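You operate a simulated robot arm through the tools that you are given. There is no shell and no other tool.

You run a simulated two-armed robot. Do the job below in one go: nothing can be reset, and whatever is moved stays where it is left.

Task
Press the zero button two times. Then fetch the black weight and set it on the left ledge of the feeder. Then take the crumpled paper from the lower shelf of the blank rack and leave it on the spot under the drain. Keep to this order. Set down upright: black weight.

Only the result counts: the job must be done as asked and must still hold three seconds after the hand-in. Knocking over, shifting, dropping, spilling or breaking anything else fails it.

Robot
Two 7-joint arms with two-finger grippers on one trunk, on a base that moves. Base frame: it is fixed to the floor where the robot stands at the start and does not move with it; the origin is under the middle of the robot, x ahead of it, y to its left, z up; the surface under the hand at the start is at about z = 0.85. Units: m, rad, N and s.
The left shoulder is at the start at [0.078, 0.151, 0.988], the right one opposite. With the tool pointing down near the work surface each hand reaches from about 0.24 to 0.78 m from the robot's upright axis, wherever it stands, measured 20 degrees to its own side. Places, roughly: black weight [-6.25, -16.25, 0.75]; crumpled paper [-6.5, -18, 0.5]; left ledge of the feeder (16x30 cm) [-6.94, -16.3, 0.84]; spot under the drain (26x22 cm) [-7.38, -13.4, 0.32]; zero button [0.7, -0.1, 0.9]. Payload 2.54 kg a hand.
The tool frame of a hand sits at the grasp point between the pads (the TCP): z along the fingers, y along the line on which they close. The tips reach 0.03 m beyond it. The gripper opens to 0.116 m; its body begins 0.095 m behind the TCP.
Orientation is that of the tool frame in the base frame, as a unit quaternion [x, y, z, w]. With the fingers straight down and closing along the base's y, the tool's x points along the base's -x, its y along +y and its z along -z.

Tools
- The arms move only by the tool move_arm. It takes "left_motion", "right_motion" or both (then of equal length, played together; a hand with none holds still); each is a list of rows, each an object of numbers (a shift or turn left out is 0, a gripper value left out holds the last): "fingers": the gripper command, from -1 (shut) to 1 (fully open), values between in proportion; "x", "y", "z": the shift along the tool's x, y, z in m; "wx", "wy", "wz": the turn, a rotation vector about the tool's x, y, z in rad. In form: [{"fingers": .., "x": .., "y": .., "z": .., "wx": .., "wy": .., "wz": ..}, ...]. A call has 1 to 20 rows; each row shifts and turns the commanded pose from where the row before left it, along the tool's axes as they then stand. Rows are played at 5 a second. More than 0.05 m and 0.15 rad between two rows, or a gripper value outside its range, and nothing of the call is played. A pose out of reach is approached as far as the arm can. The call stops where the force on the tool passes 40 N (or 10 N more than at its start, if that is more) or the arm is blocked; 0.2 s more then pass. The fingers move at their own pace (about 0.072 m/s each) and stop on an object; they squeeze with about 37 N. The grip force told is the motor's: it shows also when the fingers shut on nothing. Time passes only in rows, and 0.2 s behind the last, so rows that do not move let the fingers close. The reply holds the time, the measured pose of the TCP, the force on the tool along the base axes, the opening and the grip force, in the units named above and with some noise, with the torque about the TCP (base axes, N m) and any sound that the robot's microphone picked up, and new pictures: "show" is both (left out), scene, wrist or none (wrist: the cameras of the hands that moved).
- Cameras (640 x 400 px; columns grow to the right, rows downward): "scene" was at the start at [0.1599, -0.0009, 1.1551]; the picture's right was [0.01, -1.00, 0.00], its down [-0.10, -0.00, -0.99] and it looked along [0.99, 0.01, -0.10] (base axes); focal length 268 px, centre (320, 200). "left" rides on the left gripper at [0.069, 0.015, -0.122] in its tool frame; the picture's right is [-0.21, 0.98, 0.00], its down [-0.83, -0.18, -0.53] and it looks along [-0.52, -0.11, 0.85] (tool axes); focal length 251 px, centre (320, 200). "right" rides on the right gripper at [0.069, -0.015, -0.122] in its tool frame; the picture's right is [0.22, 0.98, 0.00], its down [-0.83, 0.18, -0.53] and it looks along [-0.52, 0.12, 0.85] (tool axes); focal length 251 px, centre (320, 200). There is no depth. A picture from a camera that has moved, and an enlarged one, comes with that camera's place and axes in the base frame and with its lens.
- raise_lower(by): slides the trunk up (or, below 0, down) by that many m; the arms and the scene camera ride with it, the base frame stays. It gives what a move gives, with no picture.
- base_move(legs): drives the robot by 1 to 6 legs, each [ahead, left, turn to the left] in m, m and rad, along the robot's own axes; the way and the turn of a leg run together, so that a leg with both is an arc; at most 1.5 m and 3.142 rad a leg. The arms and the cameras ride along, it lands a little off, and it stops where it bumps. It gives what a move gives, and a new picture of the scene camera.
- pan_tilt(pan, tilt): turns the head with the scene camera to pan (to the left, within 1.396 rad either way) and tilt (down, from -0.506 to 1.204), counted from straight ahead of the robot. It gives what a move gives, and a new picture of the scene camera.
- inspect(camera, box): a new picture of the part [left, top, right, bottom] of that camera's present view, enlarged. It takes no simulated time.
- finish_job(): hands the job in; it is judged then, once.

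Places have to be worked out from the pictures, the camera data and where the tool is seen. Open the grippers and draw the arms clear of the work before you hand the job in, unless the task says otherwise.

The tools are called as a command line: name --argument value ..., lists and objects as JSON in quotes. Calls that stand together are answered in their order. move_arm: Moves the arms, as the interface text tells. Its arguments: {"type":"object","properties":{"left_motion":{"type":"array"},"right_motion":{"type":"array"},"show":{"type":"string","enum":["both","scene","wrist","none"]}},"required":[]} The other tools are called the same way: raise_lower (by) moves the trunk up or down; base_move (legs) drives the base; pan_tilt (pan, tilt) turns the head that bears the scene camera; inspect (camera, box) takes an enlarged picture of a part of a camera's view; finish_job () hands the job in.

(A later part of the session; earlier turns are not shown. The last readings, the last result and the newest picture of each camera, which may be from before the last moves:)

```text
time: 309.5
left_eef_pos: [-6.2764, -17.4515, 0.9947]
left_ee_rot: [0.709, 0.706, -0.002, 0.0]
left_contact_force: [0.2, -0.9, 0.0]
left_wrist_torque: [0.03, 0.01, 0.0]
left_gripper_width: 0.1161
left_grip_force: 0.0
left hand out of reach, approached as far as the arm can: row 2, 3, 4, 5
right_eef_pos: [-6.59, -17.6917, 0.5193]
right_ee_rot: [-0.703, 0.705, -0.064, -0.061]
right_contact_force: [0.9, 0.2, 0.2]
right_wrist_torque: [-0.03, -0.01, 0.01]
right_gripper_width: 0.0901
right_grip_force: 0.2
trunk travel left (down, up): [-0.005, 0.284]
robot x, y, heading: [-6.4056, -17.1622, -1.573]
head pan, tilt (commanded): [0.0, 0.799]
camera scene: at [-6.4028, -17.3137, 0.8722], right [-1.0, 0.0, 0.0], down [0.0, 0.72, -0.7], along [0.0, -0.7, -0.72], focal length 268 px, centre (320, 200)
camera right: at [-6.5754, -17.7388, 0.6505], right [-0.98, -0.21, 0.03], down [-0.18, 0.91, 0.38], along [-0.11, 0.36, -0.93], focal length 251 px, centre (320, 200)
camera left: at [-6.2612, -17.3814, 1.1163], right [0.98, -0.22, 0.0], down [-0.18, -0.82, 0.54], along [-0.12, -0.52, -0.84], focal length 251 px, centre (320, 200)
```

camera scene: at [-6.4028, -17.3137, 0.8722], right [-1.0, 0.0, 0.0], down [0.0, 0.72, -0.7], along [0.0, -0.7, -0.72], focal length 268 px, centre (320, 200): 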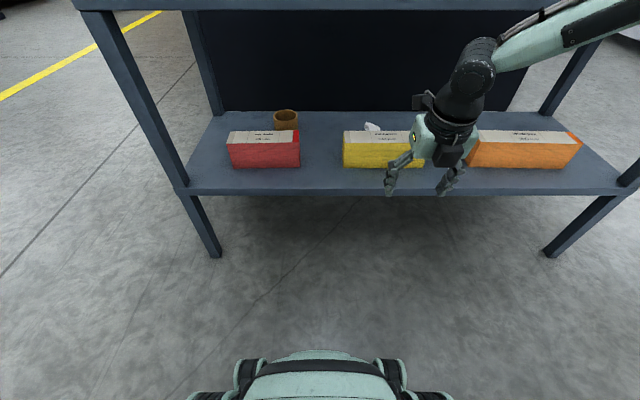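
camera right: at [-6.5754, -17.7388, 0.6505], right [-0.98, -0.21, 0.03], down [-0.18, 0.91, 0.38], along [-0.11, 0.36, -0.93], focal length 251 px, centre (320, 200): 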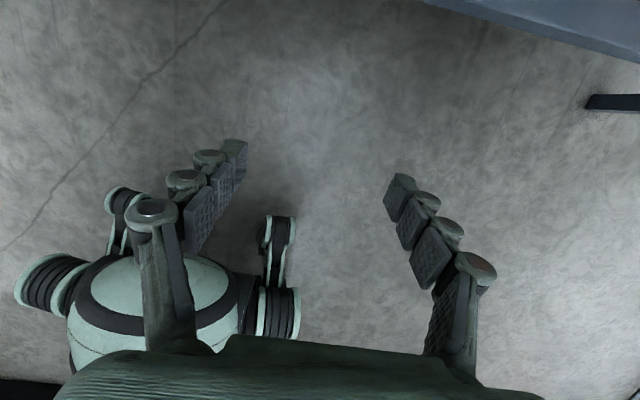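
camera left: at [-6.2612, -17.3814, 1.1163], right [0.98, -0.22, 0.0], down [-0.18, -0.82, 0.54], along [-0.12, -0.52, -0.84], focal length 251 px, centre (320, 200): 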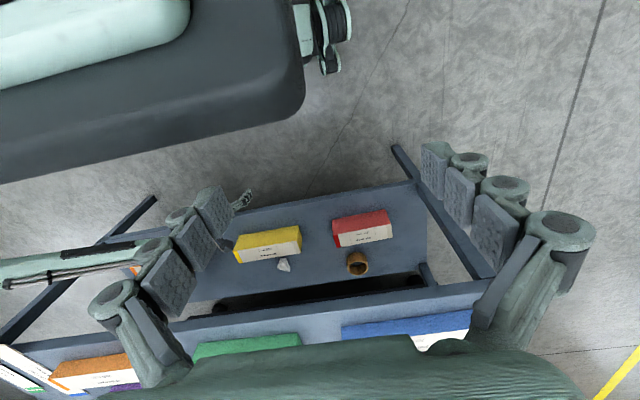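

The flipped wrist camera now looks back and shows the base's front wheels at about 0.29 m ahead of its centre, as estimated. I turn the tool by a quarter turn so that the fingers close front-to-back, and open them fully.

move_arm --right_motion '[{"fingers": 1, "wz": 0.15}, {"wz": 0.15}, {"wz": 0.15}, {"wz": 0.15}, {"wz": 0.15}, {"wz": 0.15}, {"wz": 0.15}, {"wz": 0.15}, {"wz": 0.15}, {"wz": 0.15}, {"wz": 0.071}, {}]'

```text
time: 312.1
left_eef_pos: [-6.2762, -17.4511, 0.9958]
left_ee_rot: [0.708, 0.706, -0.002, 0.001]
left_contact_force: [0.1, 0.8, 0.0]
left_wrist_torque: [-0.02, 0.0, 0.02]
left_gripper_width: 0.1159
left_grip_force: 0.1
right_eef_pos: [-6.5906, -17.6916, 0.5191]
right_ee_rot: [0.003, 0.996, -0.09, 0.001]
right_contact_force: [-0.3, -0.8, -0.3]
right_wrist_torque: [0.0, 0.01, 0.0]
right_gripper_width: 0.1161
right_grip_force: 0.0
trunk travel left (down, up): [-0.005, 0.284]
robot x, y, heading: [-6.4045, -17.1638, -1.568]
head pan, tilt (commanded): [0.0, 0.799]
camera scene: at [-6.4028, -17.3137, 0.8722], right [-1.0, 0.0, 0.0], down [0.0, 0.72, -0.7], along [0.0, -0.7, -0.72], focal length 268 px, centre (320, 200)
camera right: at [-6.6596, -17.6851, 0.6405], right [-0.21, 0.96, -0.17], down [0.82, 0.27, 0.5], along [0.52, -0.04, -0.85], focal length 251 px, centre (320, 200)
```

scene: 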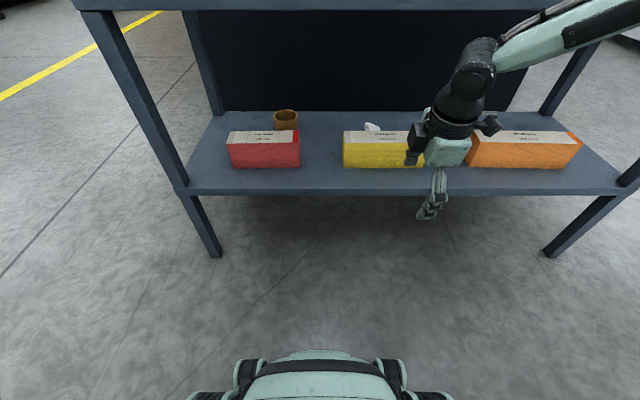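
right: 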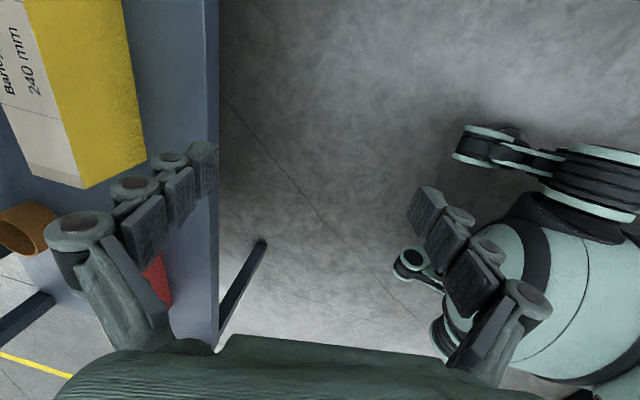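

The fingers now close front-to-back with the camera at the right side. I back the base 6 cm for room, then lower the hand to z ≈ 0.415 and extend it to see how the elbow lies in that posture.

base_move --legs '[[-0.06, 0, 0]]'

move_arm --right_motion '[{"y": -0.01305, "z": 0.0288}, {"y": -0.01305, "z": 0.0288}, {"y": -0.01305, "z": 0.0288}, {"y": -0.01305, "z": 0.0288}, {}]' --show "none"

pan_tilt --pan -0.6 --tilt 0.45

```text
time: 313.1
left_eef_pos: [-6.2764, -17.3915, 0.9947]
left_ee_rot: [0.709, 0.705, -0.002, 0.001]
left_contact_force: [0.4, 0.1, -0.1]
left_wrist_torque: [0.01, 0.01, 0.01]
left_gripper_width: 0.1161
left_grip_force: 0.1
right_eef_pos: [-6.59, -17.6324, 0.5201]
right_ee_rot: [0.002, 0.996, -0.09, 0.001]
right_contact_force: [0.4, 0.4, -0.1]
right_wrist_torque: [0.01, -0.01, -0.01]
right_gripper_width: 0.1158
right_grip_force: 0.1
trunk travel left (down, up): [-0.005, 0.284]
robot x, y, heading: [-6.4013, -17.106, -1.57]
head pan, tilt (commanded): [0.0, 0.799]
camera scene: at [-6.4027, -17.254, 0.8722], right [-1.0, 0.0, 0.0], down [0.0, 0.72, -0.7], along [0.0, -0.7, -0.72], focal length 268 px, centre (320, 200)
```

scene: 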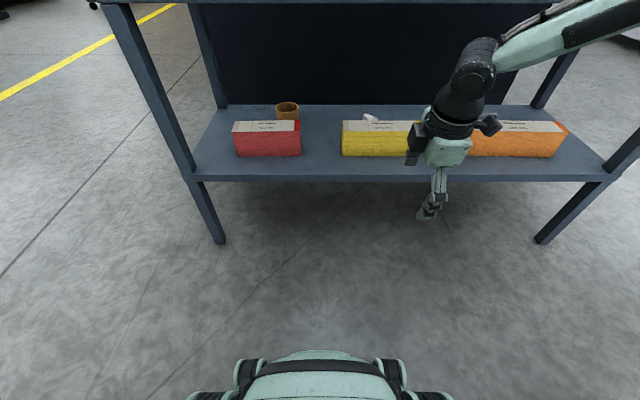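

```text
time: 314.3
left_eef_pos: [-6.2764, -17.3916, 0.995]
left_ee_rot: [0.709, 0.705, -0.002, 0.001]
left_contact_force: [0.3, 0.3, 0.7]
left_wrist_torque: [-0.03, -0.01, 0.0]
left_gripper_width: 0.1161
left_grip_force: 0.0
right_eef_pos: [-6.6053, -17.6886, 0.4316]
right_ee_rot: [0.002, 0.996, -0.089, 0.003]
right_contact_force: [1.5, 0.2, 0.1]
right_wrist_torque: [0.01, -0.02, 0.02]
right_gripper_width: 0.1158
right_grip_force: 0.0
right hand out of reach, approached as far as the arm can: row 4
trunk travel left (down, up): [-0.005, 0.284]
robot x, y, heading: [-6.4009, -17.1014, -1.566]
head pan, tilt (commanded): [0.0, 0.799]
```

```text
time: 315.3
left_eef_pos: [-6.2771, -17.3918, 0.9939]
left_ee_rot: [0.709, 0.706, -0.002, 0.0]
left_contact_force: [-0.1, 0.0, 0.5]
left_wrist_torque: [-0.02, 0.02, -0.02]
left_gripper_width: 0.1161
left_grip_force: 0.0
right_eef_pos: [-6.6036, -17.6892, 0.4327]
right_ee_rot: [0.002, 0.996, -0.09, 0.003]
right_contact_force: [0.8, -0.7, -0.7]
right_wrist_torque: [0.01, 0.02, -0.01]
right_gripper_width: 0.1162
right_grip_force: 0.0
trunk travel left (down, up): [-0.005, 0.284]
robot x, y, heading: [-6.4033, -17.1044, -1.569]
head pan, tilt (commanded): [-0.6, 0.45]
camera scene: at [-6.4546, -17.2492, 0.9026], right [-0.83, 0.56, 0.0], down [0.25, 0.36, -0.9], along [-0.51, -0.74, -0.44], focal length 268 px, centre (320, 200)
```

scene: 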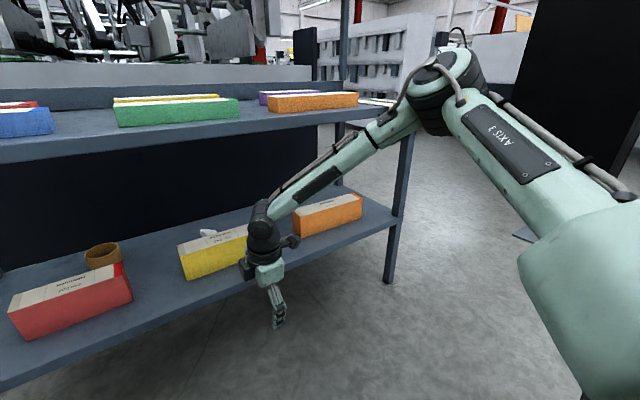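

Now the arm is in view: the elbow is high (z ≈ 0.88), which would hit the middle shelf. Rolling the hand the other way had swung the elbow down before, so I retreat a little and roll back by a quarter turn to watch the elbow.

move_arm --right_motion '[{"y": 0.01835, "z": -0.0389}, {"y": 0.01835, "z": -0.0389}, {"wz": 0.15}, {"wz": 0.15}, {"wz": 0.15}, {"wz": 0.15}, {"wz": 0.15}, {"wz": 0.15}, {"wz": 0.15}, {"wz": 0.15}, {"wz": 0.15}, {"wz": 0.15}, {"wz": 0.071}, {}]' --show "scene"

```text
time: 318.3
left_eef_pos: [-6.2771, -17.391, 0.995]
left_ee_rot: [0.708, 0.706, -0.002, 0.001]
left_contact_force: [-0.7, 0.4, 0.3]
left_wrist_torque: [-0.03, -0.01, 0.02]
left_gripper_width: 0.1158
left_grip_force: 0.1
right_eef_pos: [-6.6051, -17.6393, 0.5023]
right_ee_rot: [0.705, 0.703, -0.062, 0.064]
right_contact_force: [0.6, 0.8, 0.0]
right_wrist_torque: [0.04, 0.03, -0.01]
right_gripper_width: 0.1161
right_grip_force: 0.1
trunk travel left (down, up): [-0.005, 0.284]
robot x, y, heading: [-6.4032, -17.1031, -1.563]
head pan, tilt (commanded): [-0.6, 0.45]
camera scene: at [-6.4547, -17.2492, 0.9026], right [-0.82, 0.57, 0.0], down [0.25, 0.36, -0.9], along [-0.51, -0.74, -0.44], focal length 268 px, centre (320, 200)
```

scene: 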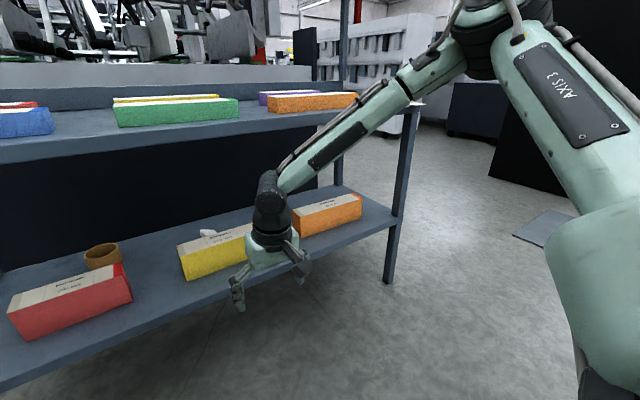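

The elbow is still high. I continue the roll in the same direction another quarter turn.

move_arm --right_motion '[{"wz": 0.15}, {"wz": 0.15}, {"wz": 0.15}, {"wz": 0.15}, {"wz": 0.15}, {"wz": 0.15}, {"wz": 0.15}, {"wz": 0.15}, {"wz": 0.15}, {"wz": 0.15}, {"wz": 0.071}, {}]' --show "scene"

```text
time: 320.9
left_eef_pos: [-6.2761, -17.3915, 0.9952]
left_ee_rot: [0.708, 0.706, -0.002, 0.001]
left_contact_force: [-0.6, 0.6, 0.4]
left_wrist_torque: [0.02, 0.0, -0.02]
left_gripper_width: 0.1162
left_grip_force: 0.1
right_eef_pos: [-6.605, -17.6392, 0.5028]
right_ee_rot: [0.996, -0.001, 0.001, 0.09]
right_contact_force: [-0.6, 0.3, -0.4]
right_wrist_torque: [-0.04, -0.01, 0.0]
right_gripper_width: 0.1159
right_grip_force: 0.1
trunk travel left (down, up): [-0.005, 0.284]
robot x, y, heading: [-6.4075, -17.104, -1.571]
head pan, tilt (commanded): [-0.6, 0.45]
camera scene: at [-6.4547, -17.2492, 0.9026], right [-0.82, 0.57, 0.0], down [0.25, 0.36, -0.9], along [-0.51, -0.74, -0.44], focal length 268 px, centre (320, 200)
```

scene: 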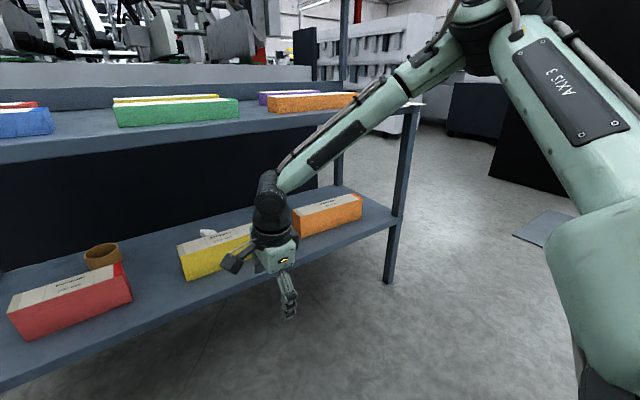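

The roll alone does not move the elbow. Earlier it swung down when the hand was tilted 60 degrees at this roll, so I tilt the fingers forward in this roll to push it down.

move_arm --right_motion '[{"wx": -0.145}, {"wx": -0.145}, {"wx": -0.145}, {"wx": -0.145}, {"wx": -0.145}, {"wx": -0.145}, {}]' --show "scene"

```text
time: 322.5
left_eef_pos: [-6.277, -17.392, 0.995]
left_ee_rot: [0.708, 0.706, -0.003, 0.002]
left_contact_force: [-0.1, -0.1, 0.3]
left_wrist_torque: [-0.01, 0.02, -0.02]
left_gripper_width: 0.1158
left_grip_force: 0.1
right_eef_pos: [-6.7021, -17.6422, 0.5864]
right_ee_rot: [0.866, 0.0, 0.002, 0.5]
right_contact_force: [0.3, 1.6, -0.4]
right_wrist_torque: [0.02, -0.01, 0.01]
right_gripper_width: 0.1161
right_grip_force: 0.1
right hand out of reach, approached as far as the arm can: row 3, 4, 5, 6
trunk travel left (down, up): [-0.005, 0.284]
robot x, y, heading: [-6.4055, -17.1043, -1.571]
head pan, tilt (commanded): [-0.6, 0.45]
camera scene: at [-6.4547, -17.2492, 0.9026], right [-0.83, 0.56, 0.0], down [0.25, 0.36, -0.9], along [-0.51, -0.74, -0.44], focal length 268 px, centre (320, 200)
```

scene: 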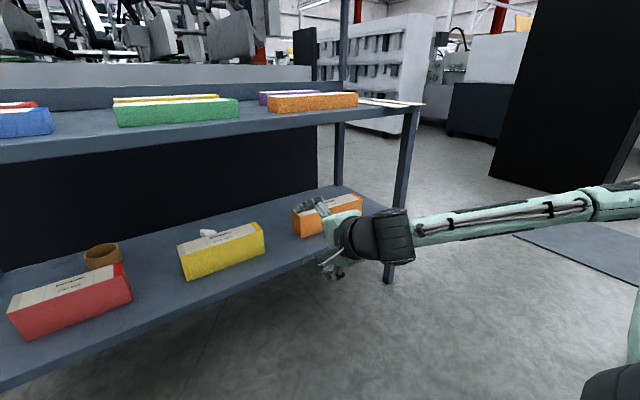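

The elbow has swung down and out: the forearm is now level, with the elbow to the right and behind. I stand the tool back up from here and watch whether the elbow stays low.

move_arm --right_motion '[{"wx": 0.145}, {"wx": 0.145}, {"wx": 0.145}, {"wx": 0.145}, {"wx": 0.145}, {}]' --show "scene"

```text
time: 323.9
left_eef_pos: [-6.2768, -17.3915, 0.9946]
left_ee_rot: [0.708, 0.706, -0.002, 0.0]
left_contact_force: [-0.1, -0.3, 0.1]
left_wrist_torque: [-0.03, -0.02, 0.01]
left_gripper_width: 0.1163
left_grip_force: 0.1
right_eef_pos: [-6.7035, -17.6419, 0.5867]
right_ee_rot: [0.987, -0.001, 0.002, 0.161]
right_contact_force: [-0.4, 0.7, 0.2]
right_wrist_torque: [0.03, 0.01, -0.01]
right_gripper_width: 0.1162
right_grip_force: 0.1
trunk travel left (down, up): [-0.005, 0.284]
robot x, y, heading: [-6.407, -17.1029, -1.564]
head pan, tilt (commanded): [-0.6, 0.45]
camera scene: at [-6.4546, -17.2492, 0.9026], right [-0.82, 0.57, 0.0], down [0.25, 0.36, -0.9], along [-0.51, -0.74, -0.44], focal length 268 px, centre (320, 200)
```

scene: 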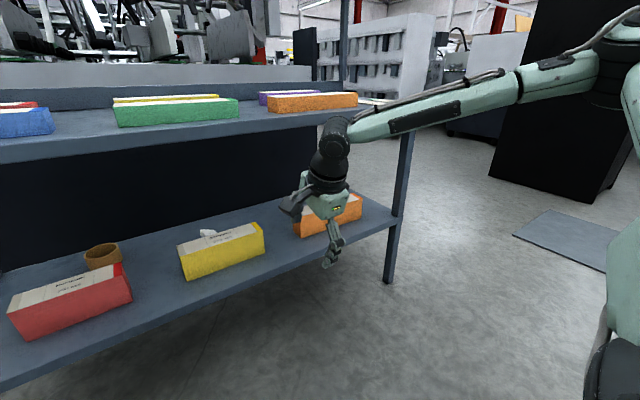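

The forearm now comes in at a flatter angle with the elbow further back. I lower the hand to z ≈ 0.415 in this posture and look again.

move_arm --right_motion '[{"y": -0.0108, "z": 0.0322}, {"y": -0.0108, "z": 0.0322}, {"y": -0.0108, "z": 0.0322}, {"y": -0.0108, "z": 0.0322}, {"y": -0.0108, "z": 0.0322}, {}]' --show "scene"

```text
time: 325.3
left_eef_pos: [-6.2763, -17.3924, 0.9939]
left_ee_rot: [0.708, 0.706, -0.002, 0.0]
left_contact_force: [-0.4, 0.6, 0.3]
left_wrist_torque: [0.01, -0.02, -0.01]
left_gripper_width: 0.1162
left_grip_force: 0.1
right_eef_pos: [-6.7013, -17.6419, 0.416]
right_ee_rot: [0.987, 0.0, 0.002, 0.161]
right_contact_force: [0.4, 0.2, -0.2]
right_wrist_torque: [0.0, 0.01, 0.02]
right_gripper_width: 0.1159
right_grip_force: 0.1
trunk travel left (down, up): [-0.005, 0.284]
robot x, y, heading: [-6.4054, -17.1009, -1.572]
head pan, tilt (commanded): [-0.6, 0.45]
camera scene: at [-6.4547, -17.2492, 0.9026], right [-0.82, 0.57, 0.0], down [0.25, 0.36, -0.9], along [-0.51, -0.74, -0.44], focal length 268 px, centre (320, 200)
```

scene: 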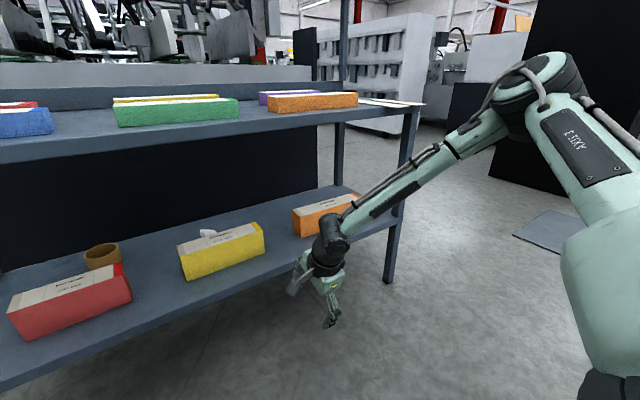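

The elbow keeps high unless the arm is stretched. I'll try a different posture: arm stretched forward and low, with the hand bent to the right so it can slip in behind the stacks. For room I back the base to y ≈ -17.0, shift it left, and raise and stretch the right arm in free space first.

base_move --legs '[[0.1, 0, 0], [-0.1, 0, 0]]'

```text
time: 327.2
left_eef_pos: [-6.2768, -17.3922, 0.9942]
left_ee_rot: [0.708, 0.706, -0.002, 0.001]
left_contact_force: [-0.1, -0.3, -0.6]
left_wrist_torque: [0.03, -0.02, 0.01]
left_gripper_width: 0.1161
left_grip_force: 0.1
right_eef_pos: [-6.7022, -17.6418, 0.4179]
right_ee_rot: [0.987, -0.001, 0.002, 0.161]
right_contact_force: [0.9, -0.2, -1.2]
right_wrist_torque: [0.0, 0.02, -0.02]
right_gripper_width: 0.1158
right_grip_force: 0.0
trunk travel left (down, up): [-0.005, 0.284]
robot x, y, heading: [-6.4005, -17.1038, -1.573]
head pan, tilt (commanded): [-0.6, 0.45]
camera scene: at [-6.4547, -17.2499, 0.9026], right [-0.82, 0.57, 0.0], down [0.25, 0.36, -0.9], along [-0.51, -0.74, -0.44], focal length 268 px, centre (320, 200)
```

scene: 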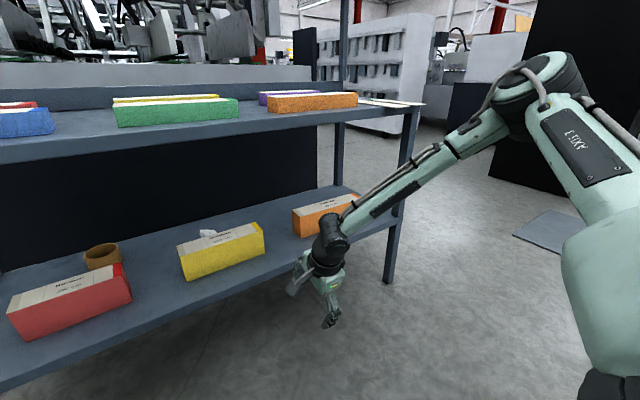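

That round trip was needless but harmless. Now the actual move: back 0.1 m, and 0.17 m to the left.

base_move --legs '[[-0.1, 0, 0], [0, 0.17, 0]]'

move_arm --right_motion '[{"y": 0.0127, "z": -0.0379}, {"y": 0.0127, "z": -0.0379}, {"y": 0.0127, "z": -0.0379}, {"y": 0.0127, "z": -0.0379}, {"y": 0.0127, "z": -0.0379}, {"y": 0.0127, "z": -0.0379}, {"x": 0.03, "y": 0.02, "z": 0.007}, {"x": 0.03, "y": 0.02, "z": 0.007}, {"x": 0.03, "y": 0.02, "z": 0.007}, {}]' --show "scene"

```text
time: 330.2
left_eef_pos: [-6.1074, -17.291, 0.9943]
left_ee_rot: [0.708, 0.706, -0.002, 0.0]
left_contact_force: [-0.2, -0.2, -0.1]
left_wrist_torque: [-0.01, 0.0, 0.01]
left_gripper_width: 0.1161
left_grip_force: 0.0
right_eef_pos: [-6.5324, -17.5418, 0.416]
right_ee_rot: [0.987, -0.001, 0.002, 0.162]
right_contact_force: [0.0, -0.2, -0.2]
right_wrist_torque: [0.01, 0.03, -0.03]
right_gripper_width: 0.1159
right_grip_force: 0.0
trunk travel left (down, up): [-0.005, 0.284]
robot x, y, heading: [-6.2341, -17.0028, -1.569]
head pan, tilt (commanded): [-0.6, 0.45]
camera scene: at [-6.2854, -17.1495, 0.9026], right [-0.83, 0.56, 0.0], down [0.25, 0.36, -0.9], along [-0.51, -0.74, -0.44], focal length 268 px, centre (320, 200)
```

scene: 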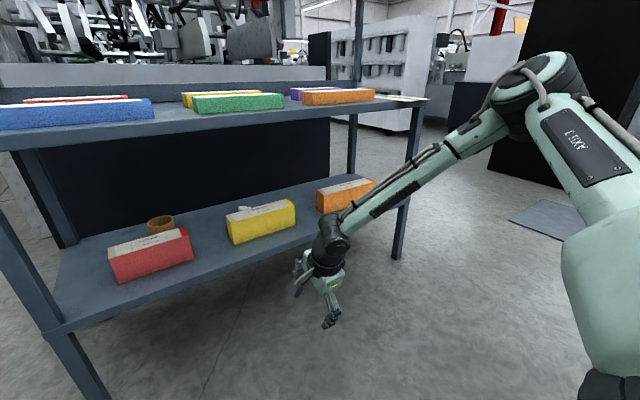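

```text
time: 332.4
left_eef_pos: [-6.1064, -17.2912, 0.9946]
left_ee_rot: [0.708, 0.707, -0.002, 0.0]
left_contact_force: [0.1, -0.3, 0.2]
left_wrist_torque: [-0.01, -0.01, -0.03]
left_gripper_width: 0.1159
left_grip_force: 0.0
right_eef_pos: [-6.4422, -17.6076, 0.6548]
right_ee_rot: [0.987, 0.0, 0.003, 0.162]
right_contact_force: [0.4, -0.2, -0.5]
right_wrist_torque: [-0.02, -0.01, 0.02]
right_gripper_width: 0.1161
right_grip_force: 0.1
trunk travel left (down, up): [-0.005, 0.284]
robot x, y, heading: [-6.2324, -17.0032, -1.569]
head pan, tilt (commanded): [-0.6, 0.45]
camera scene: at [-6.2853, -17.1495, 0.9026], right [-0.83, 0.56, 0.0], down [0.25, 0.36, -0.9], along [-0.51, -0.74, -0.44], focal length 268 px, centre (320, 200)
```

scene: 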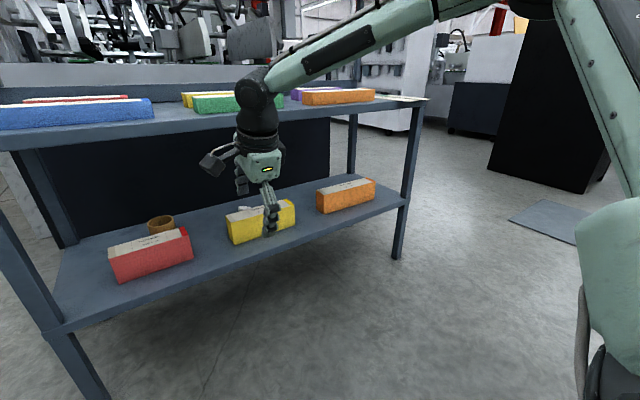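

The elbow is still up. I stretch the arm further forward to its limit to see whether the elbow drops into line.

move_arm --right_motion '[{"y": 0.0285, "z": 0.0095}, {"y": 0.0285, "z": 0.0095}, {"y": 0.0285, "z": 0.0095}, {}]' --show "scene"

```text
time: 333.4
left_eef_pos: [-6.1077, -17.2923, 0.9948]
left_ee_rot: [0.708, 0.707, -0.002, 0.0]
left_contact_force: [-0.2, -0.1, -0.3]
left_wrist_torque: [0.03, 0.02, -0.03]
left_gripper_width: 0.1161
left_grip_force: 0.0
right_eef_pos: [-6.4441, -17.6958, 0.6563]
right_ee_rot: [0.987, 0.0, 0.001, 0.162]
right_contact_force: [-0.3, -0.1, -0.7]
right_wrist_torque: [0.0, -0.03, -0.01]
right_gripper_width: 0.1162
right_grip_force: 0.1
trunk travel left (down, up): [-0.005, 0.284]
robot x, y, heading: [-6.2352, -17.003, -1.568]
head pan, tilt (commanded): [-0.6, 0.45]
camera scene: at [-6.2854, -17.1495, 0.9026], right [-0.83, 0.56, 0.0], down [0.25, 0.36, -0.9], along [-0.51, -0.74, -0.44], focal length 268 px, centre (320, 200)
```

scene: 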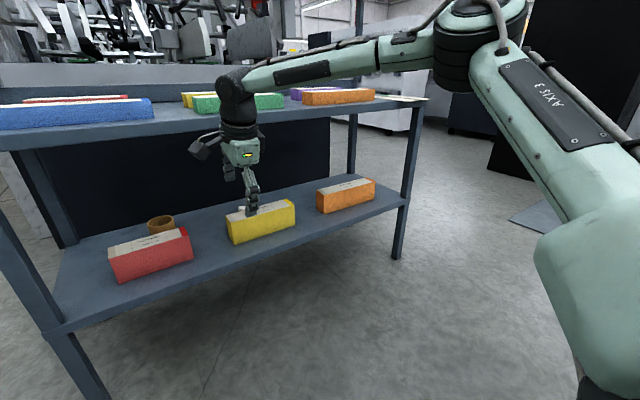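

The arm stretched to 0.69 m ahead, and the elbow came down near the ball's height. I now lower the hand straight down while keeping it stretched.

move_arm --right_motion '[{"y": -0.0092, "z": 0.033}, {"y": -0.0092, "z": 0.033}, {"y": -0.0092, "z": 0.033}, {"y": -0.0092, "z": 0.033}, {"y": -0.0095, "z": 0.033}, {"y": -0.0095, "z": 0.033}, {"y": -0.0095, "z": 0.033}, {}]' --show "scene"

```text
time: 335.2
left_eef_pos: [-6.107, -17.293, 0.9933]
left_ee_rot: [0.708, 0.706, -0.002, 0.001]
left_contact_force: [-0.1, -0.4, -0.8]
left_wrist_torque: [0.0, 0.01, -0.01]
left_gripper_width: 0.1162
left_grip_force: 0.1
right_eef_pos: [-6.4711, -17.6622, 0.4487]
right_ee_rot: [0.987, -0.001, 0.002, 0.162]
right_contact_force: [0.3, 0.2, -0.8]
right_wrist_torque: [-0.04, -0.01, 0.01]
right_gripper_width: 0.1159
right_grip_force: 0.1
right hand out of reach, approached as far as the arm can: row 4, 5, 6, 7
trunk travel left (down, up): [-0.005, 0.284]
robot x, y, heading: [-6.2322, -17.005, -1.572]
head pan, tilt (commanded): [-0.6, 0.45]
camera scene: at [-6.2854, -17.1495, 0.9026], right [-0.83, 0.56, 0.0], down [0.25, 0.36, -0.9], along [-0.51, -0.74, -0.44], focal length 268 px, centre (320, 200)
```

scene: 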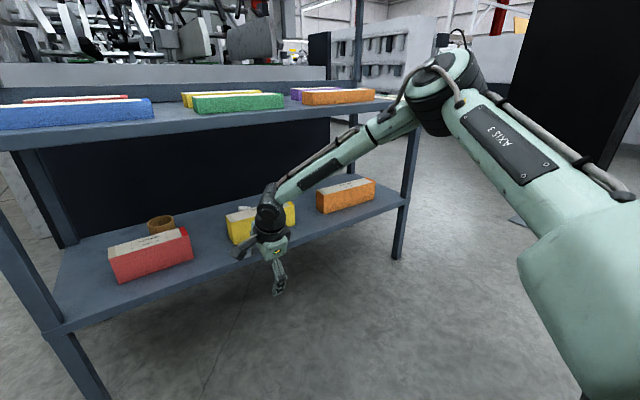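

At low heights the elbow stays high because of the wrist's bend. I try the posture with the hand bent sideways: I raise the hand, stand the tool upright, then swing it to point to the right and down, and look at the elbow.

move_arm --right_motion '[{"y": 0.0119, "z": -0.0355}, {"y": 0.0119, "z": -0.0355}, {"y": 0.0119, "z": -0.0355}, {"y": 0.0119, "z": -0.0355}, {"wx": 0.1077}, {"wx": 0.1077}, {"wx": 0.1077}, {"wy": -0.15}, {"wy": -0.15}, {"wy": -0.15}, {"wy": -0.15}, {"wy": -0.15}, {"wy": -0.15}, {}]' --show "scene"

```text
time: 338.2
left_eef_pos: [-6.1071, -17.292, 0.9946]
left_ee_rot: [0.707, 0.707, -0.002, 0.001]
left_contact_force: [0.3, 0.5, -0.3]
left_wrist_torque: [0.0, -0.02, 0.0]
left_gripper_width: 0.1157
left_grip_force: 0.0
right_eef_pos: [-6.5607, -17.5697, 0.627]
right_ee_rot: [0.902, 0.0, -0.433, 0.001]
right_contact_force: [0.4, -0.7, 0.6]
right_wrist_torque: [0.01, 0.0, 0.02]
right_gripper_width: 0.1161
right_grip_force: 0.0
right hand out of reach, approached as far as the arm can: row 8, 9, 10, 11, 12, 13
trunk travel left (down, up): [-0.005, 0.284]
robot x, y, heading: [-6.235, -17.0085, -1.563]
head pan, tilt (commanded): [-0.6, 0.45]
camera scene: at [-6.2853, -17.1495, 0.9026], right [-0.83, 0.56, 0.0], down [0.25, 0.36, -0.9], along [-0.51, -0.74, -0.44], focal length 268 px, centre (320, 200)
```

scene: 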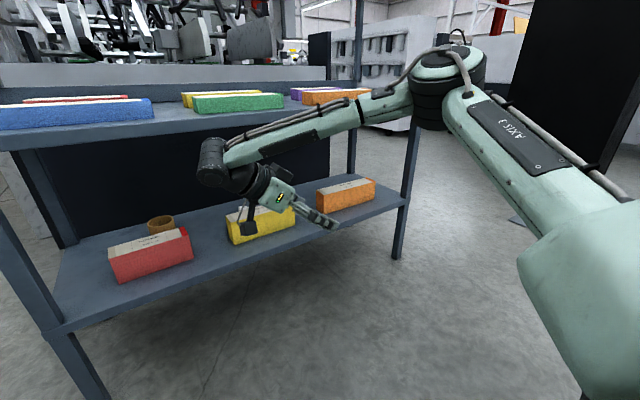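

The sideways hand works, but the elbow again stays about 12 cm above the shoulder. To pull the elbow down I'll take the hand low towards the floor with a stretched arm, where the elbow must follow, and then come up again. First the tool upright, then down.

move_arm --right_motion '[{"wy": 0.15}, {"wy": 0.15}, {"wy": 0.15}, {"wy": 0.15}, {"wy": 0.15}, {"wy": 0.148}, {"z": 0.04}, {"z": 0.04}, {"z": 0.04}, {"z": 0.04}, {"z": 0.04}, {"z": 0.04}, {"z": 0.04}, {"z": 0.04}, {"z": 0.04}, {"z": 0.03}, {}]' --show "scene"

```text
time: 341.8
left_eef_pos: [-6.1072, -17.2926, 0.9943]
left_ee_rot: [0.708, 0.707, -0.002, 0.001]
left_contact_force: [-0.6, -0.1, -0.2]
left_wrist_torque: [0.0, 0.0, -0.03]
left_gripper_width: 0.1157
left_grip_force: 0.1
right_eef_pos: [-6.5789, -17.5136, 0.3349]
right_ee_rot: [1.0, 0.0, 0.001, 0.001]
right_contact_force: [-0.2, -0.9, 0.0]
right_wrist_torque: [0.0, -0.02, 0.02]
right_gripper_width: 0.1161
right_grip_force: 0.0
right hand out of reach, approached as far as the arm can: row 13, 14, 15, 16
trunk travel left (down, up): [-0.005, 0.284]
robot x, y, heading: [-6.2304, -17.0071, -1.569]
head pan, tilt (commanded): [-0.6, 0.45]
camera scene: at [-6.2853, -17.1495, 0.9026], right [-0.83, 0.56, 0.0], down [0.25, 0.36, -0.9], along [-0.51, -0.74, -0.44], focal length 268 px, centre (320, 200)
```

scene: 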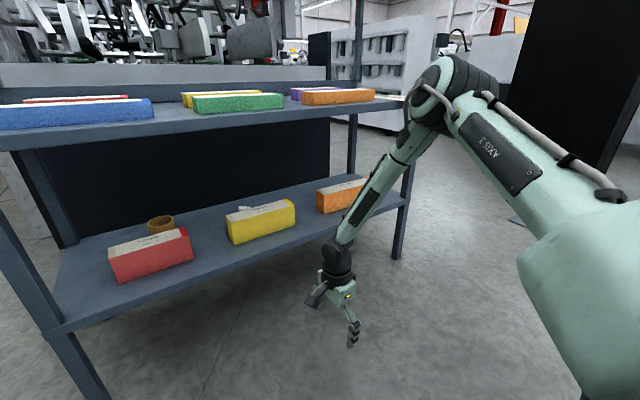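

The elbow did not come down that way either. Tilting the hand forward at this roll did force the elbow sideways before, and rolling back from there left it low (z ≈ 0.63). I repeat that sequence here in free space: raise, tilt forward, then roll back.

move_arm --right_motion '[{"z": -0.045}, {"z": -0.045}, {"z": -0.045}, {"z": -0.045}, {"wx": -0.15}, {"wx": -0.15}, {"wx": -0.15}, {"wx": -0.15}, {"wx": -0.15}, {"wx": -0.15}, {"wx": -0.148}, {}]' --show "scene"

move_arm --right_motion '[{"wz": -0.15}, {"wz": -0.15}, {"wz": -0.15}, {"wz": -0.15}, {"wz": -0.15}, {"wz": -0.15}, {"wz": -0.15}, {"wz": -0.15}, {"wz": -0.15}, {"wz": -0.15}, {"wz": -0.071}, {}]' --show "scene"

```text
time: 344.4
left_eef_pos: [-6.1074, -17.2917, 0.9953]
left_ee_rot: [0.708, 0.706, -0.002, 0.001]
left_contact_force: [0.3, 0.1, -0.5]
left_wrist_torque: [0.03, -0.04, 0.0]
left_gripper_width: 0.1161
left_grip_force: 0.1
right_eef_pos: [-6.5805, -17.5136, 0.5143]
right_ee_rot: [0.865, 0.0, 0.0, 0.502]
right_contact_force: [0.0, 0.0, 0.3]
right_wrist_torque: [-0.02, 0.0, 0.0]
right_gripper_width: 0.1159
right_grip_force: 0.0
trunk travel left (down, up): [-0.005, 0.284]
robot x, y, heading: [-6.2313, -17.0045, -1.565]
head pan, tilt (commanded): [-0.6, 0.45]
camera scene: at [-6.2853, -17.1495, 0.9027], right [-0.83, 0.56, 0.0], down [0.25, 0.36, -0.9], along [-0.51, -0.74, -0.44], focal length 268 px, centre (320, 200)
```

scene: 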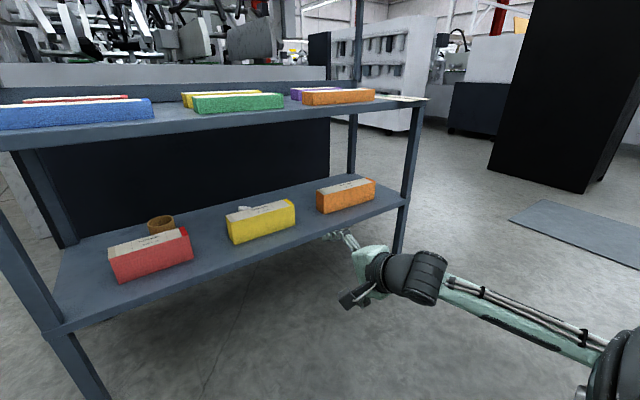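

```text
time: 347.0
left_eef_pos: [-6.1071, -17.2918, 0.9933]
left_ee_rot: [0.708, 0.707, -0.001, 0.001]
left_contact_force: [0.4, 0.4, -0.5]
left_wrist_torque: [-0.02, -0.04, -0.06]
left_gripper_width: 0.1161
left_grip_force: 0.0
right_eef_pos: [-6.5812, -17.5133, 0.5147]
right_ee_rot: [0.612, 0.612, -0.354, 0.354]
right_contact_force: [-0.3, 0.3, -1.1]
right_wrist_torque: [-0.02, -0.03, -0.01]
right_gripper_width: 0.116
right_grip_force: 0.1
trunk travel left (down, up): [-0.005, 0.284]
robot x, y, heading: [-6.2333, -17.0064, -1.573]
head pan, tilt (commanded): [-0.6, 0.45]
camera scene: at [-6.2853, -17.1495, 0.9026], right [-0.83, 0.56, 0.0], down [0.25, 0.36, -0.9], along [-0.51, -0.74, -0.44], focal length 268 px, centre (320, 200)
```

scene: 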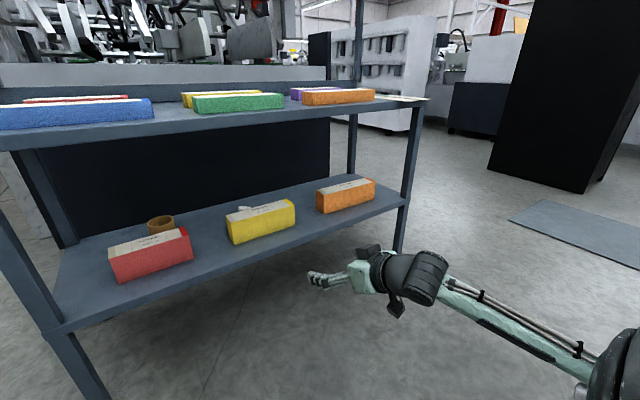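

Now the elbow is down and back (about [-6.80, -17.11, 0.51]) with the hand tilted 60 degrees forward, which is what I need. I flip the tool again so that the camera comes on top, watching that the elbow stays low.

move_arm --right_motion '[{"fingers": 0.55, "wz": -0.15}, {"wz": -0.15}, {"wz": -0.15}, {"wz": -0.15}, {"wz": -0.15}, {"wz": -0.15}, {"wz": -0.15}, {"wz": -0.15}, {"wz": -0.15}, {"wz": -0.15}, {"wz": -0.15}, {"wz": -0.15}, {"wz": -0.15}, {"wz": -0.15}, {"wz": -0.15}, {"wz": -0.15}, {"wz": -0.15}, {"wz": -0.15}, {"wz": -0.15}, {"wz": -0.15}]' --show "none"

move_arm --right_motion '[{"wz": -0.141}, {}]'

```text
time: 351.2
left_eef_pos: [-6.1072, -17.2912, 0.9942]
left_ee_rot: [0.708, 0.707, -0.002, 0.001]
left_contact_force: [-0.3, 0.0, -0.1]
left_wrist_torque: [-0.02, 0.02, 0.03]
left_gripper_width: 0.1164
left_grip_force: 0.1
right_eef_pos: [-6.5803, -17.5147, 0.5137]
right_ee_rot: [-0.567, 0.654, -0.379, -0.327]
right_contact_force: [0.5, -0.5, -0.4]
right_wrist_torque: [0.02, 0.01, 0.02]
right_gripper_width: 0.0899
right_grip_force: 0.1
trunk travel left (down, up): [-0.005, 0.284]
robot x, y, heading: [-6.2369, -17.0021, -1.567]
head pan, tilt (commanded): [-0.6, 0.45]
```

```text
time: 351.8
left_eef_pos: [-6.1074, -17.2919, 0.9944]
left_ee_rot: [0.708, 0.706, -0.001, 0.001]
left_contact_force: [0.0, -0.1, -0.4]
left_wrist_torque: [-0.01, -0.01, 0.0]
left_gripper_width: 0.1158
left_grip_force: 0.0
right_eef_pos: [-6.5798, -17.5128, 0.5148]
right_ee_rot: [-0.612, 0.612, -0.355, -0.353]
right_contact_force: [0.2, 0.0, -0.3]
right_wrist_torque: [0.02, -0.02, -0.05]
right_gripper_width: 0.0897
right_grip_force: 0.0
trunk travel left (down, up): [-0.005, 0.284]
robot x, y, heading: [-6.2356, -17.0074, -1.567]
head pan, tilt (commanded): [-0.6, 0.45]
camera scene: at [-6.2853, -17.1495, 0.9026], right [-0.83, 0.56, 0.0], down [0.25, 0.36, -0.9], along [-0.51, -0.74, -0.44], focal length 268 px, centre (320, 200)
camera right: at [-6.5658, -17.4428, 0.6341], right [-0.98, -0.11, 0.18], down [-0.18, 0.87, -0.45], along [-0.11, -0.47, -0.87], focal length 251 px, centre (320, 200)
```

scene: 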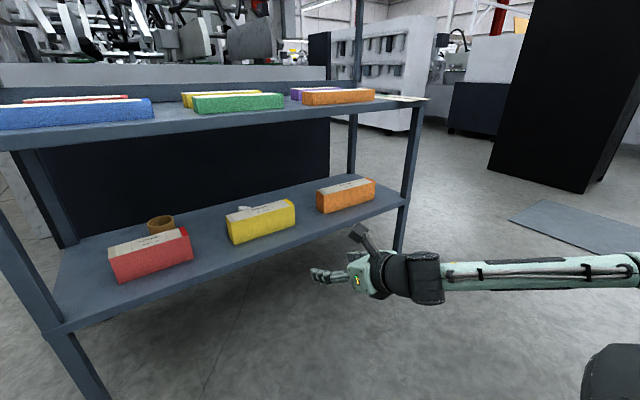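
right: 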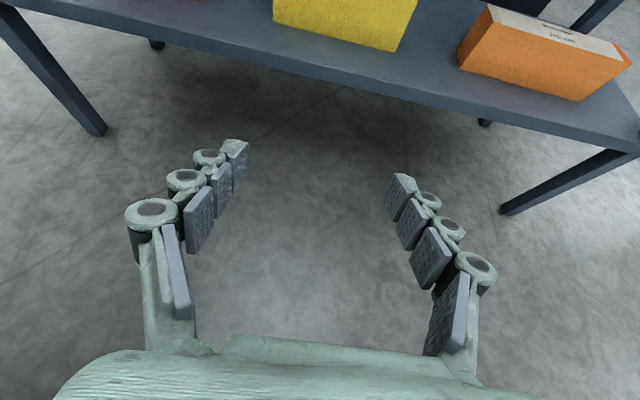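

The elbow is now level with the wrist and well back (z ≈ 0.64). I extend the hand forward by 10 cm in this posture and check the elbow again.

move_arm --right_motion '[{"x": 0.0166, "z": 0.0289}, {"x": 0.0166, "z": 0.0289}, {"x": 0.0166, "z": 0.0289}, {}]' --show "scene"

```text
time: 352.8
left_eef_pos: [-6.1075, -17.2905, 0.995]
left_ee_rot: [0.708, 0.707, -0.001, 0.001]
left_contact_force: [-0.4, 0.1, -0.9]
left_wrist_torque: [0.0, 0.03, 0.01]
left_gripper_width: 0.116
left_grip_force: 0.1
right_eef_pos: [-6.5804, -17.6149, 0.5137]
right_ee_rot: [-0.611, 0.613, -0.355, -0.353]
right_contact_force: [0.4, 0.8, -1.1]
right_wrist_torque: [0.04, -0.03, 0.0]
right_gripper_width: 0.0901
right_grip_force: 0.0
trunk travel left (down, up): [-0.005, 0.284]
robot x, y, heading: [-6.2322, -17.0054, -1.566]
head pan, tilt (commanded): [-0.6, 0.45]
camera scene: at [-6.2853, -17.1495, 0.9026], right [-0.83, 0.56, 0.0], down [0.25, 0.36, -0.9], along [-0.51, -0.74, -0.44], focal length 268 px, centre (320, 200)
```

scene: 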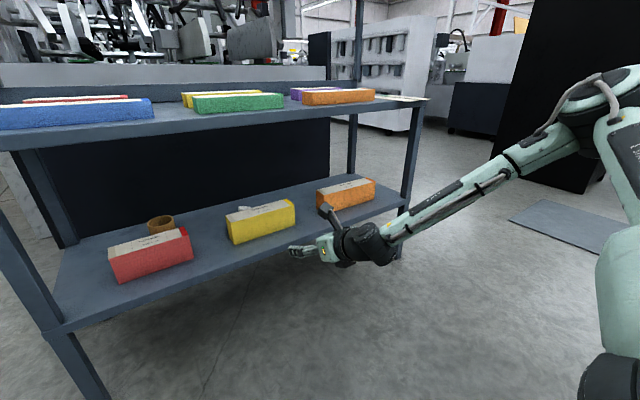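

Extending brought the elbow up again. I test whether the posture depends on the pose or on the path by going back the same 10 cm.

move_arm --right_motion '[{"x": -0.0166, "z": -0.0289}, {"x": -0.0166, "z": -0.0289}, {"x": -0.0166, "z": -0.0289}, {}]' --show "scene"

```text
time: 353.8
left_eef_pos: [-6.1078, -17.2924, 0.9941]
left_ee_rot: [0.708, 0.706, -0.002, 0.001]
left_contact_force: [0.4, 0.1, 0.3]
left_wrist_torque: [0.0, 0.0, -0.03]
left_gripper_width: 0.1161
left_grip_force: 0.0
right_eef_pos: [-6.5797, -17.5129, 0.5154]
right_ee_rot: [-0.611, 0.613, -0.355, -0.353]
right_contact_force: [0.3, 0.5, -0.5]
right_wrist_torque: [-0.01, -0.03, 0.03]
right_gripper_width: 0.0898
right_grip_force: 0.0
trunk travel left (down, up): [-0.005, 0.284]
robot x, y, heading: [-6.2353, -17.0039, -1.568]
head pan, tilt (commanded): [-0.6, 0.45]
camera scene: at [-6.2853, -17.1495, 0.9026], right [-0.83, 0.56, 0.0], down [0.25, 0.36, -0.9], along [-0.51, -0.74, -0.44], focal length 268 px, centre (320, 200)
```

scene: 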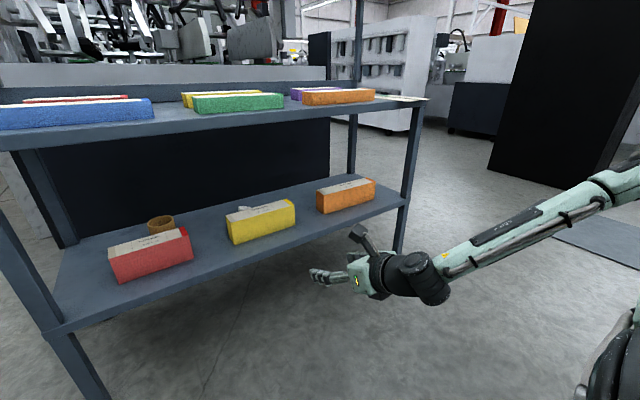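

The posture is partly path-dependent. I wait a moment at this pose to see whether the elbow drifts.

move_arm --right_motion '[{}, {}, {}, {}, {}, {}, {}, {}, {}, {}]' --show "scene"

```text
time: 356.0
left_eef_pos: [-6.1079, -17.2919, 0.9948]
left_ee_rot: [0.708, 0.706, -0.002, 0.001]
left_contact_force: [-0.1, 0.4, -0.7]
left_wrist_torque: [-0.02, 0.0, 0.01]
left_gripper_width: 0.1158
left_grip_force: 0.1
right_eef_pos: [-6.5797, -17.5137, 0.5141]
right_ee_rot: [-0.611, 0.613, -0.356, -0.353]
right_contact_force: [0.3, -0.1, 0.2]
right_wrist_torque: [0.03, -0.01, -0.03]
right_gripper_width: 0.0898
right_grip_force: 0.1
trunk travel left (down, up): [-0.005, 0.284]
robot x, y, heading: [-6.2347, -17.0049, -1.567]
head pan, tilt (commanded): [-0.6, 0.45]
camera scene: at [-6.2853, -17.1495, 0.9026], right [-0.83, 0.56, 0.0], down [0.25, 0.36, -0.9], along [-0.51, -0.74, -0.44], focal length 268 px, centre (320, 200)
```

scene: 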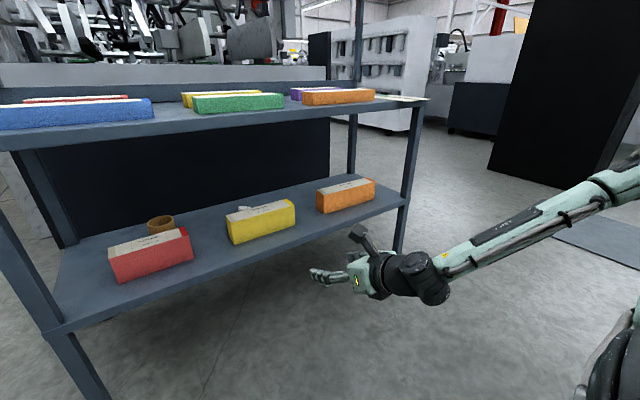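

The arm does not drift when idle; forward reaching simply swings the elbow up. So I'll fix a low-elbow posture in free space and do the insertion with the base and the trunk lift alone. First I roll the tool back to the limit that forces the elbow down.

move_arm --right_motion '[{"wz": 0.15}, {"wz": 0.15}, {"wz": 0.15}, {"wz": 0.15}, {"wz": 0.15}, {"wz": 0.15}, {"wz": 0.15}, {"wz": 0.15}, {"wz": 0.15}, {"wz": 0.15}, {"wz": 0.15}, {"wz": 0.15}, {"wz": 0.15}, {"wz": 0.15}, {"wz": 0.15}, {"wz": 0.15}, {"wz": 0.15}, {"wz": 0.15}, {"wz": 0.15}, {"wz": 0.15}]' --show "none"

move_arm --right_motion '[{"wz": 0.15}, {"wz": 0.15}, {"wz": 0.15}, {"wz": 0.15}, {"wz": 0.15}, {"wz": 0.15}, {"wz": 0.15}, {"wz": 0.15}, {"wz": 0.15}, {"wz": 0.15}, {"wz": 0.15}, {"wz": 0.062}, {}]' --show "scene"

```text
time: 360.2
left_eef_pos: [-6.107, -17.2909, 0.9951]
left_ee_rot: [0.708, 0.706, -0.001, 0.0]
left_contact_force: [0.1, -0.1, -0.1]
left_wrist_torque: [0.01, 0.01, 0.01]
left_gripper_width: 0.116
left_grip_force: 0.1
right_eef_pos: [-6.5808, -17.5124, 0.5137]
right_ee_rot: [0.569, 0.652, -0.377, 0.33]
right_contact_force: [-0.5, -0.7, -0.8]
right_wrist_torque: [-0.03, -0.01, 0.04]
right_gripper_width: 0.0896
right_grip_force: 0.1
trunk travel left (down, up): [-0.005, 0.284]
robot x, y, heading: [-6.2351, -16.999, -1.57]
head pan, tilt (commanded): [-0.6, 0.45]
```

```text
time: 363.0
left_eef_pos: [-6.1074, -17.2918, 0.9943]
left_ee_rot: [0.708, 0.707, -0.002, 0.001]
left_contact_force: [-0.1, -0.1, 0.5]
left_wrist_torque: [-0.01, -0.07, 0.01]
left_gripper_width: 0.116
left_grip_force: 0.1
right_eef_pos: [-6.5891, -17.512, 0.5158]
right_ee_rot: [0.864, 0.049, -0.037, 0.499]
right_contact_force: [0.1, -0.7, 0.8]
right_wrist_torque: [-0.02, -0.04, -0.01]
right_gripper_width: 0.0899
right_grip_force: 0.1
right hand out of reach, approached as far as the arm can: row 11
trunk travel left (down, up): [-0.005, 0.284]
robot x, y, heading: [-6.2357, -17.0038, -1.567]
head pan, tilt (commanded): [-0.6, 0.45]
camera scene: at [-6.2856, -17.1495, 0.9025], right [-0.83, 0.56, 0.0], down [0.25, 0.36, -0.9], along [-0.51, -0.74, -0.44], focal length 268 px, centre (320, 200)
```

scene: 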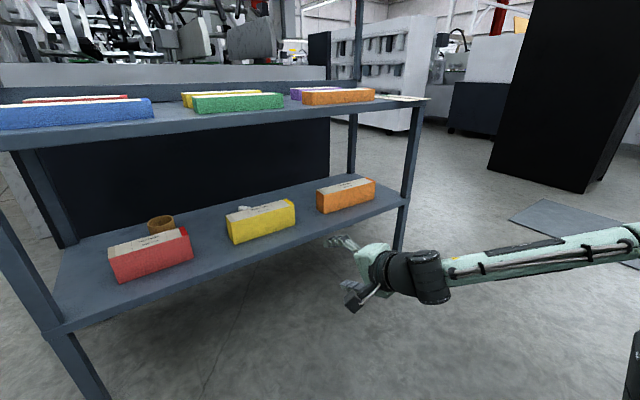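

The forearm is level again with the elbow back at z ≈ 0.67. Holding this roll at its limit, I bring the hand forward 5 cm and down to z ≈ 0.41.

move_arm --right_motion '[{"y": -0.0167, "z": 0.0241}, {"y": -0.0167, "z": 0.0241}, {"y": -0.0167, "z": 0.0241}, {"y": -0.0167, "z": 0.0241}, {}]' --show "scene"

```text
time: 364.2
left_eef_pos: [-6.1065, -17.2916, 0.9933]
left_ee_rot: [0.708, 0.706, -0.001, 0.0]
left_contact_force: [1.1, 0.0, -0.2]
left_wrist_torque: [0.01, -0.02, -0.01]
left_gripper_width: 0.1159
left_grip_force: 0.1
right_eef_pos: [-6.629, -17.5262, 0.4828]
right_ee_rot: [0.865, 0.036, -0.028, 0.499]
right_contact_force: [-0.2, -0.5, -0.2]
right_wrist_torque: [-0.02, 0.03, -0.02]
right_gripper_width: 0.0898
right_grip_force: 0.1
right hand out of reach, approached as far as the arm can: row 1, 2, 3, 4
trunk travel left (down, up): [-0.005, 0.284]
robot x, y, heading: [-6.2364, -17.0063, -1.568]
head pan, tilt (commanded): [-0.6, 0.45]
camera scene: at [-6.2853, -17.1495, 0.9026], right [-0.83, 0.56, 0.0], down [0.25, 0.36, -0.9], along [-0.51, -0.74, -0.44], focal length 268 px, centre (320, 200)
```

scene: 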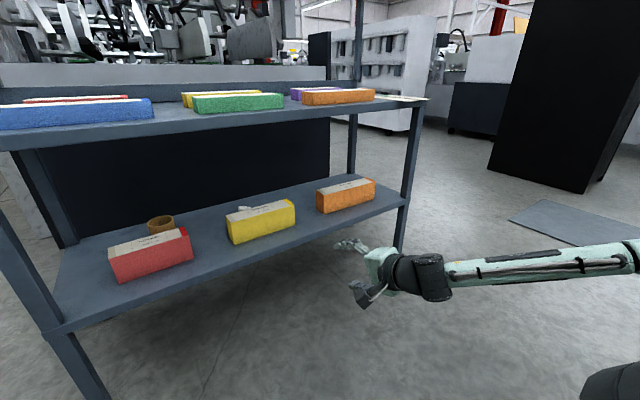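

The flipped roll was what pushed the elbow up; the unflipped roll near the other limit pushes it down. I roll back to the plain orientation from here and then make small moves, watching the elbow.

move_arm --right_motion '[{"wz": -0.15}, {"wz": -0.15}, {"wz": -0.15}, {"wz": -0.15}, {"wz": -0.15}, {"wz": -0.15}, {"wz": -0.15}, {"wz": -0.15}, {"wz": -0.15}, {"wz": -0.14}, {}]' --show "scene"

```text
time: 366.6
left_eef_pos: [-6.1067, -17.2927, 0.9945]
left_ee_rot: [0.707, 0.707, -0.002, 0.001]
left_contact_force: [0.2, -0.7, -0.2]
left_wrist_torque: [0.01, -0.01, -0.03]
left_gripper_width: 0.116
left_grip_force: 0.1
right_eef_pos: [-6.6292, -17.5265, 0.483]
right_ee_rot: [0.612, 0.613, -0.359, 0.348]
right_contact_force: [0.4, 0.7, -0.1]
right_wrist_torque: [-0.01, 0.02, 0.02]
right_gripper_width: 0.09
right_grip_force: 0.0
trunk travel left (down, up): [-0.005, 0.284]
robot x, y, heading: [-6.2339, -17.0053, -1.569]
head pan, tilt (commanded): [-0.6, 0.45]
camera scene: at [-6.2853, -17.1495, 0.9026], right [-0.83, 0.56, 0.0], down [0.25, 0.36, -0.9], along [-0.51, -0.74, -0.44], focal length 268 px, centre (320, 200)
```

scene: 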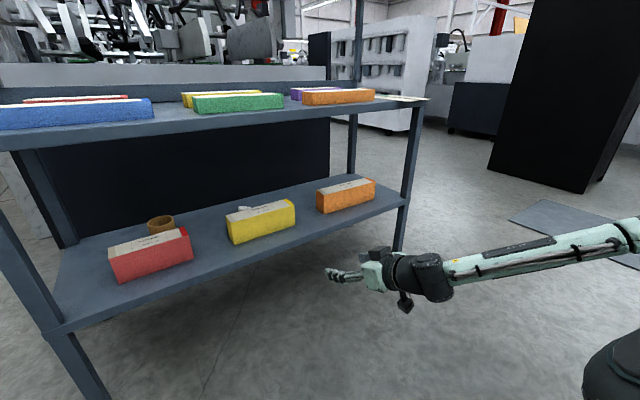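

The forearm is nearly level (elbow z ≈ 0.66, wrist 0.61). I reduce the tilt from 60 to about 40 degrees and check.

move_arm --right_motion '[{"wy": 0.12}, {"wy": 0.12}, {"wy": 0.12}, {}]' --show "scene"

```text
time: 367.6
left_eef_pos: [-6.1066, -17.2918, 0.9946]
left_ee_rot: [0.708, 0.706, -0.002, 0.0]
left_contact_force: [1.0, 0.4, 0.3]
left_wrist_torque: [-0.05, 0.0, 0.0]
left_gripper_width: 0.1161
left_grip_force: 0.0
right_eef_pos: [-6.6287, -17.5255, 0.484]
right_ee_rot: [0.667, 0.664, -0.243, 0.233]
right_contact_force: [0.7, 0.7, -0.1]
right_wrist_torque: [0.02, -0.01, -0.01]
right_gripper_width: 0.0897
right_grip_force: 0.0
trunk travel left (down, up): [-0.005, 0.284]
robot x, y, heading: [-6.2342, -17.0001, -1.57]
head pan, tilt (commanded): [-0.6, 0.45]
camera scene: at [-6.2853, -17.1495, 0.9026], right [-0.83, 0.56, 0.0], down [0.25, 0.36, -0.9], along [-0.51, -0.74, -0.44], focal length 268 px, centre (320, 200)
```

scene: 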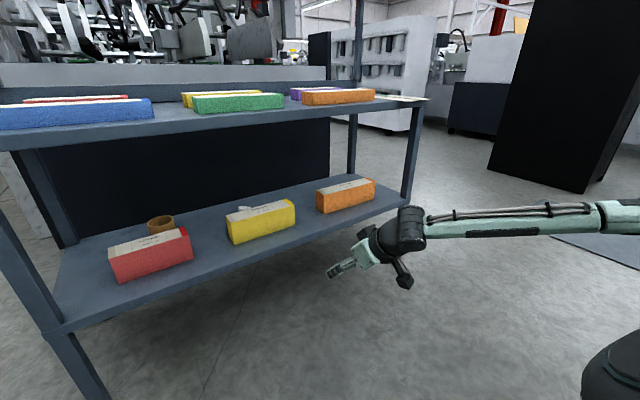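

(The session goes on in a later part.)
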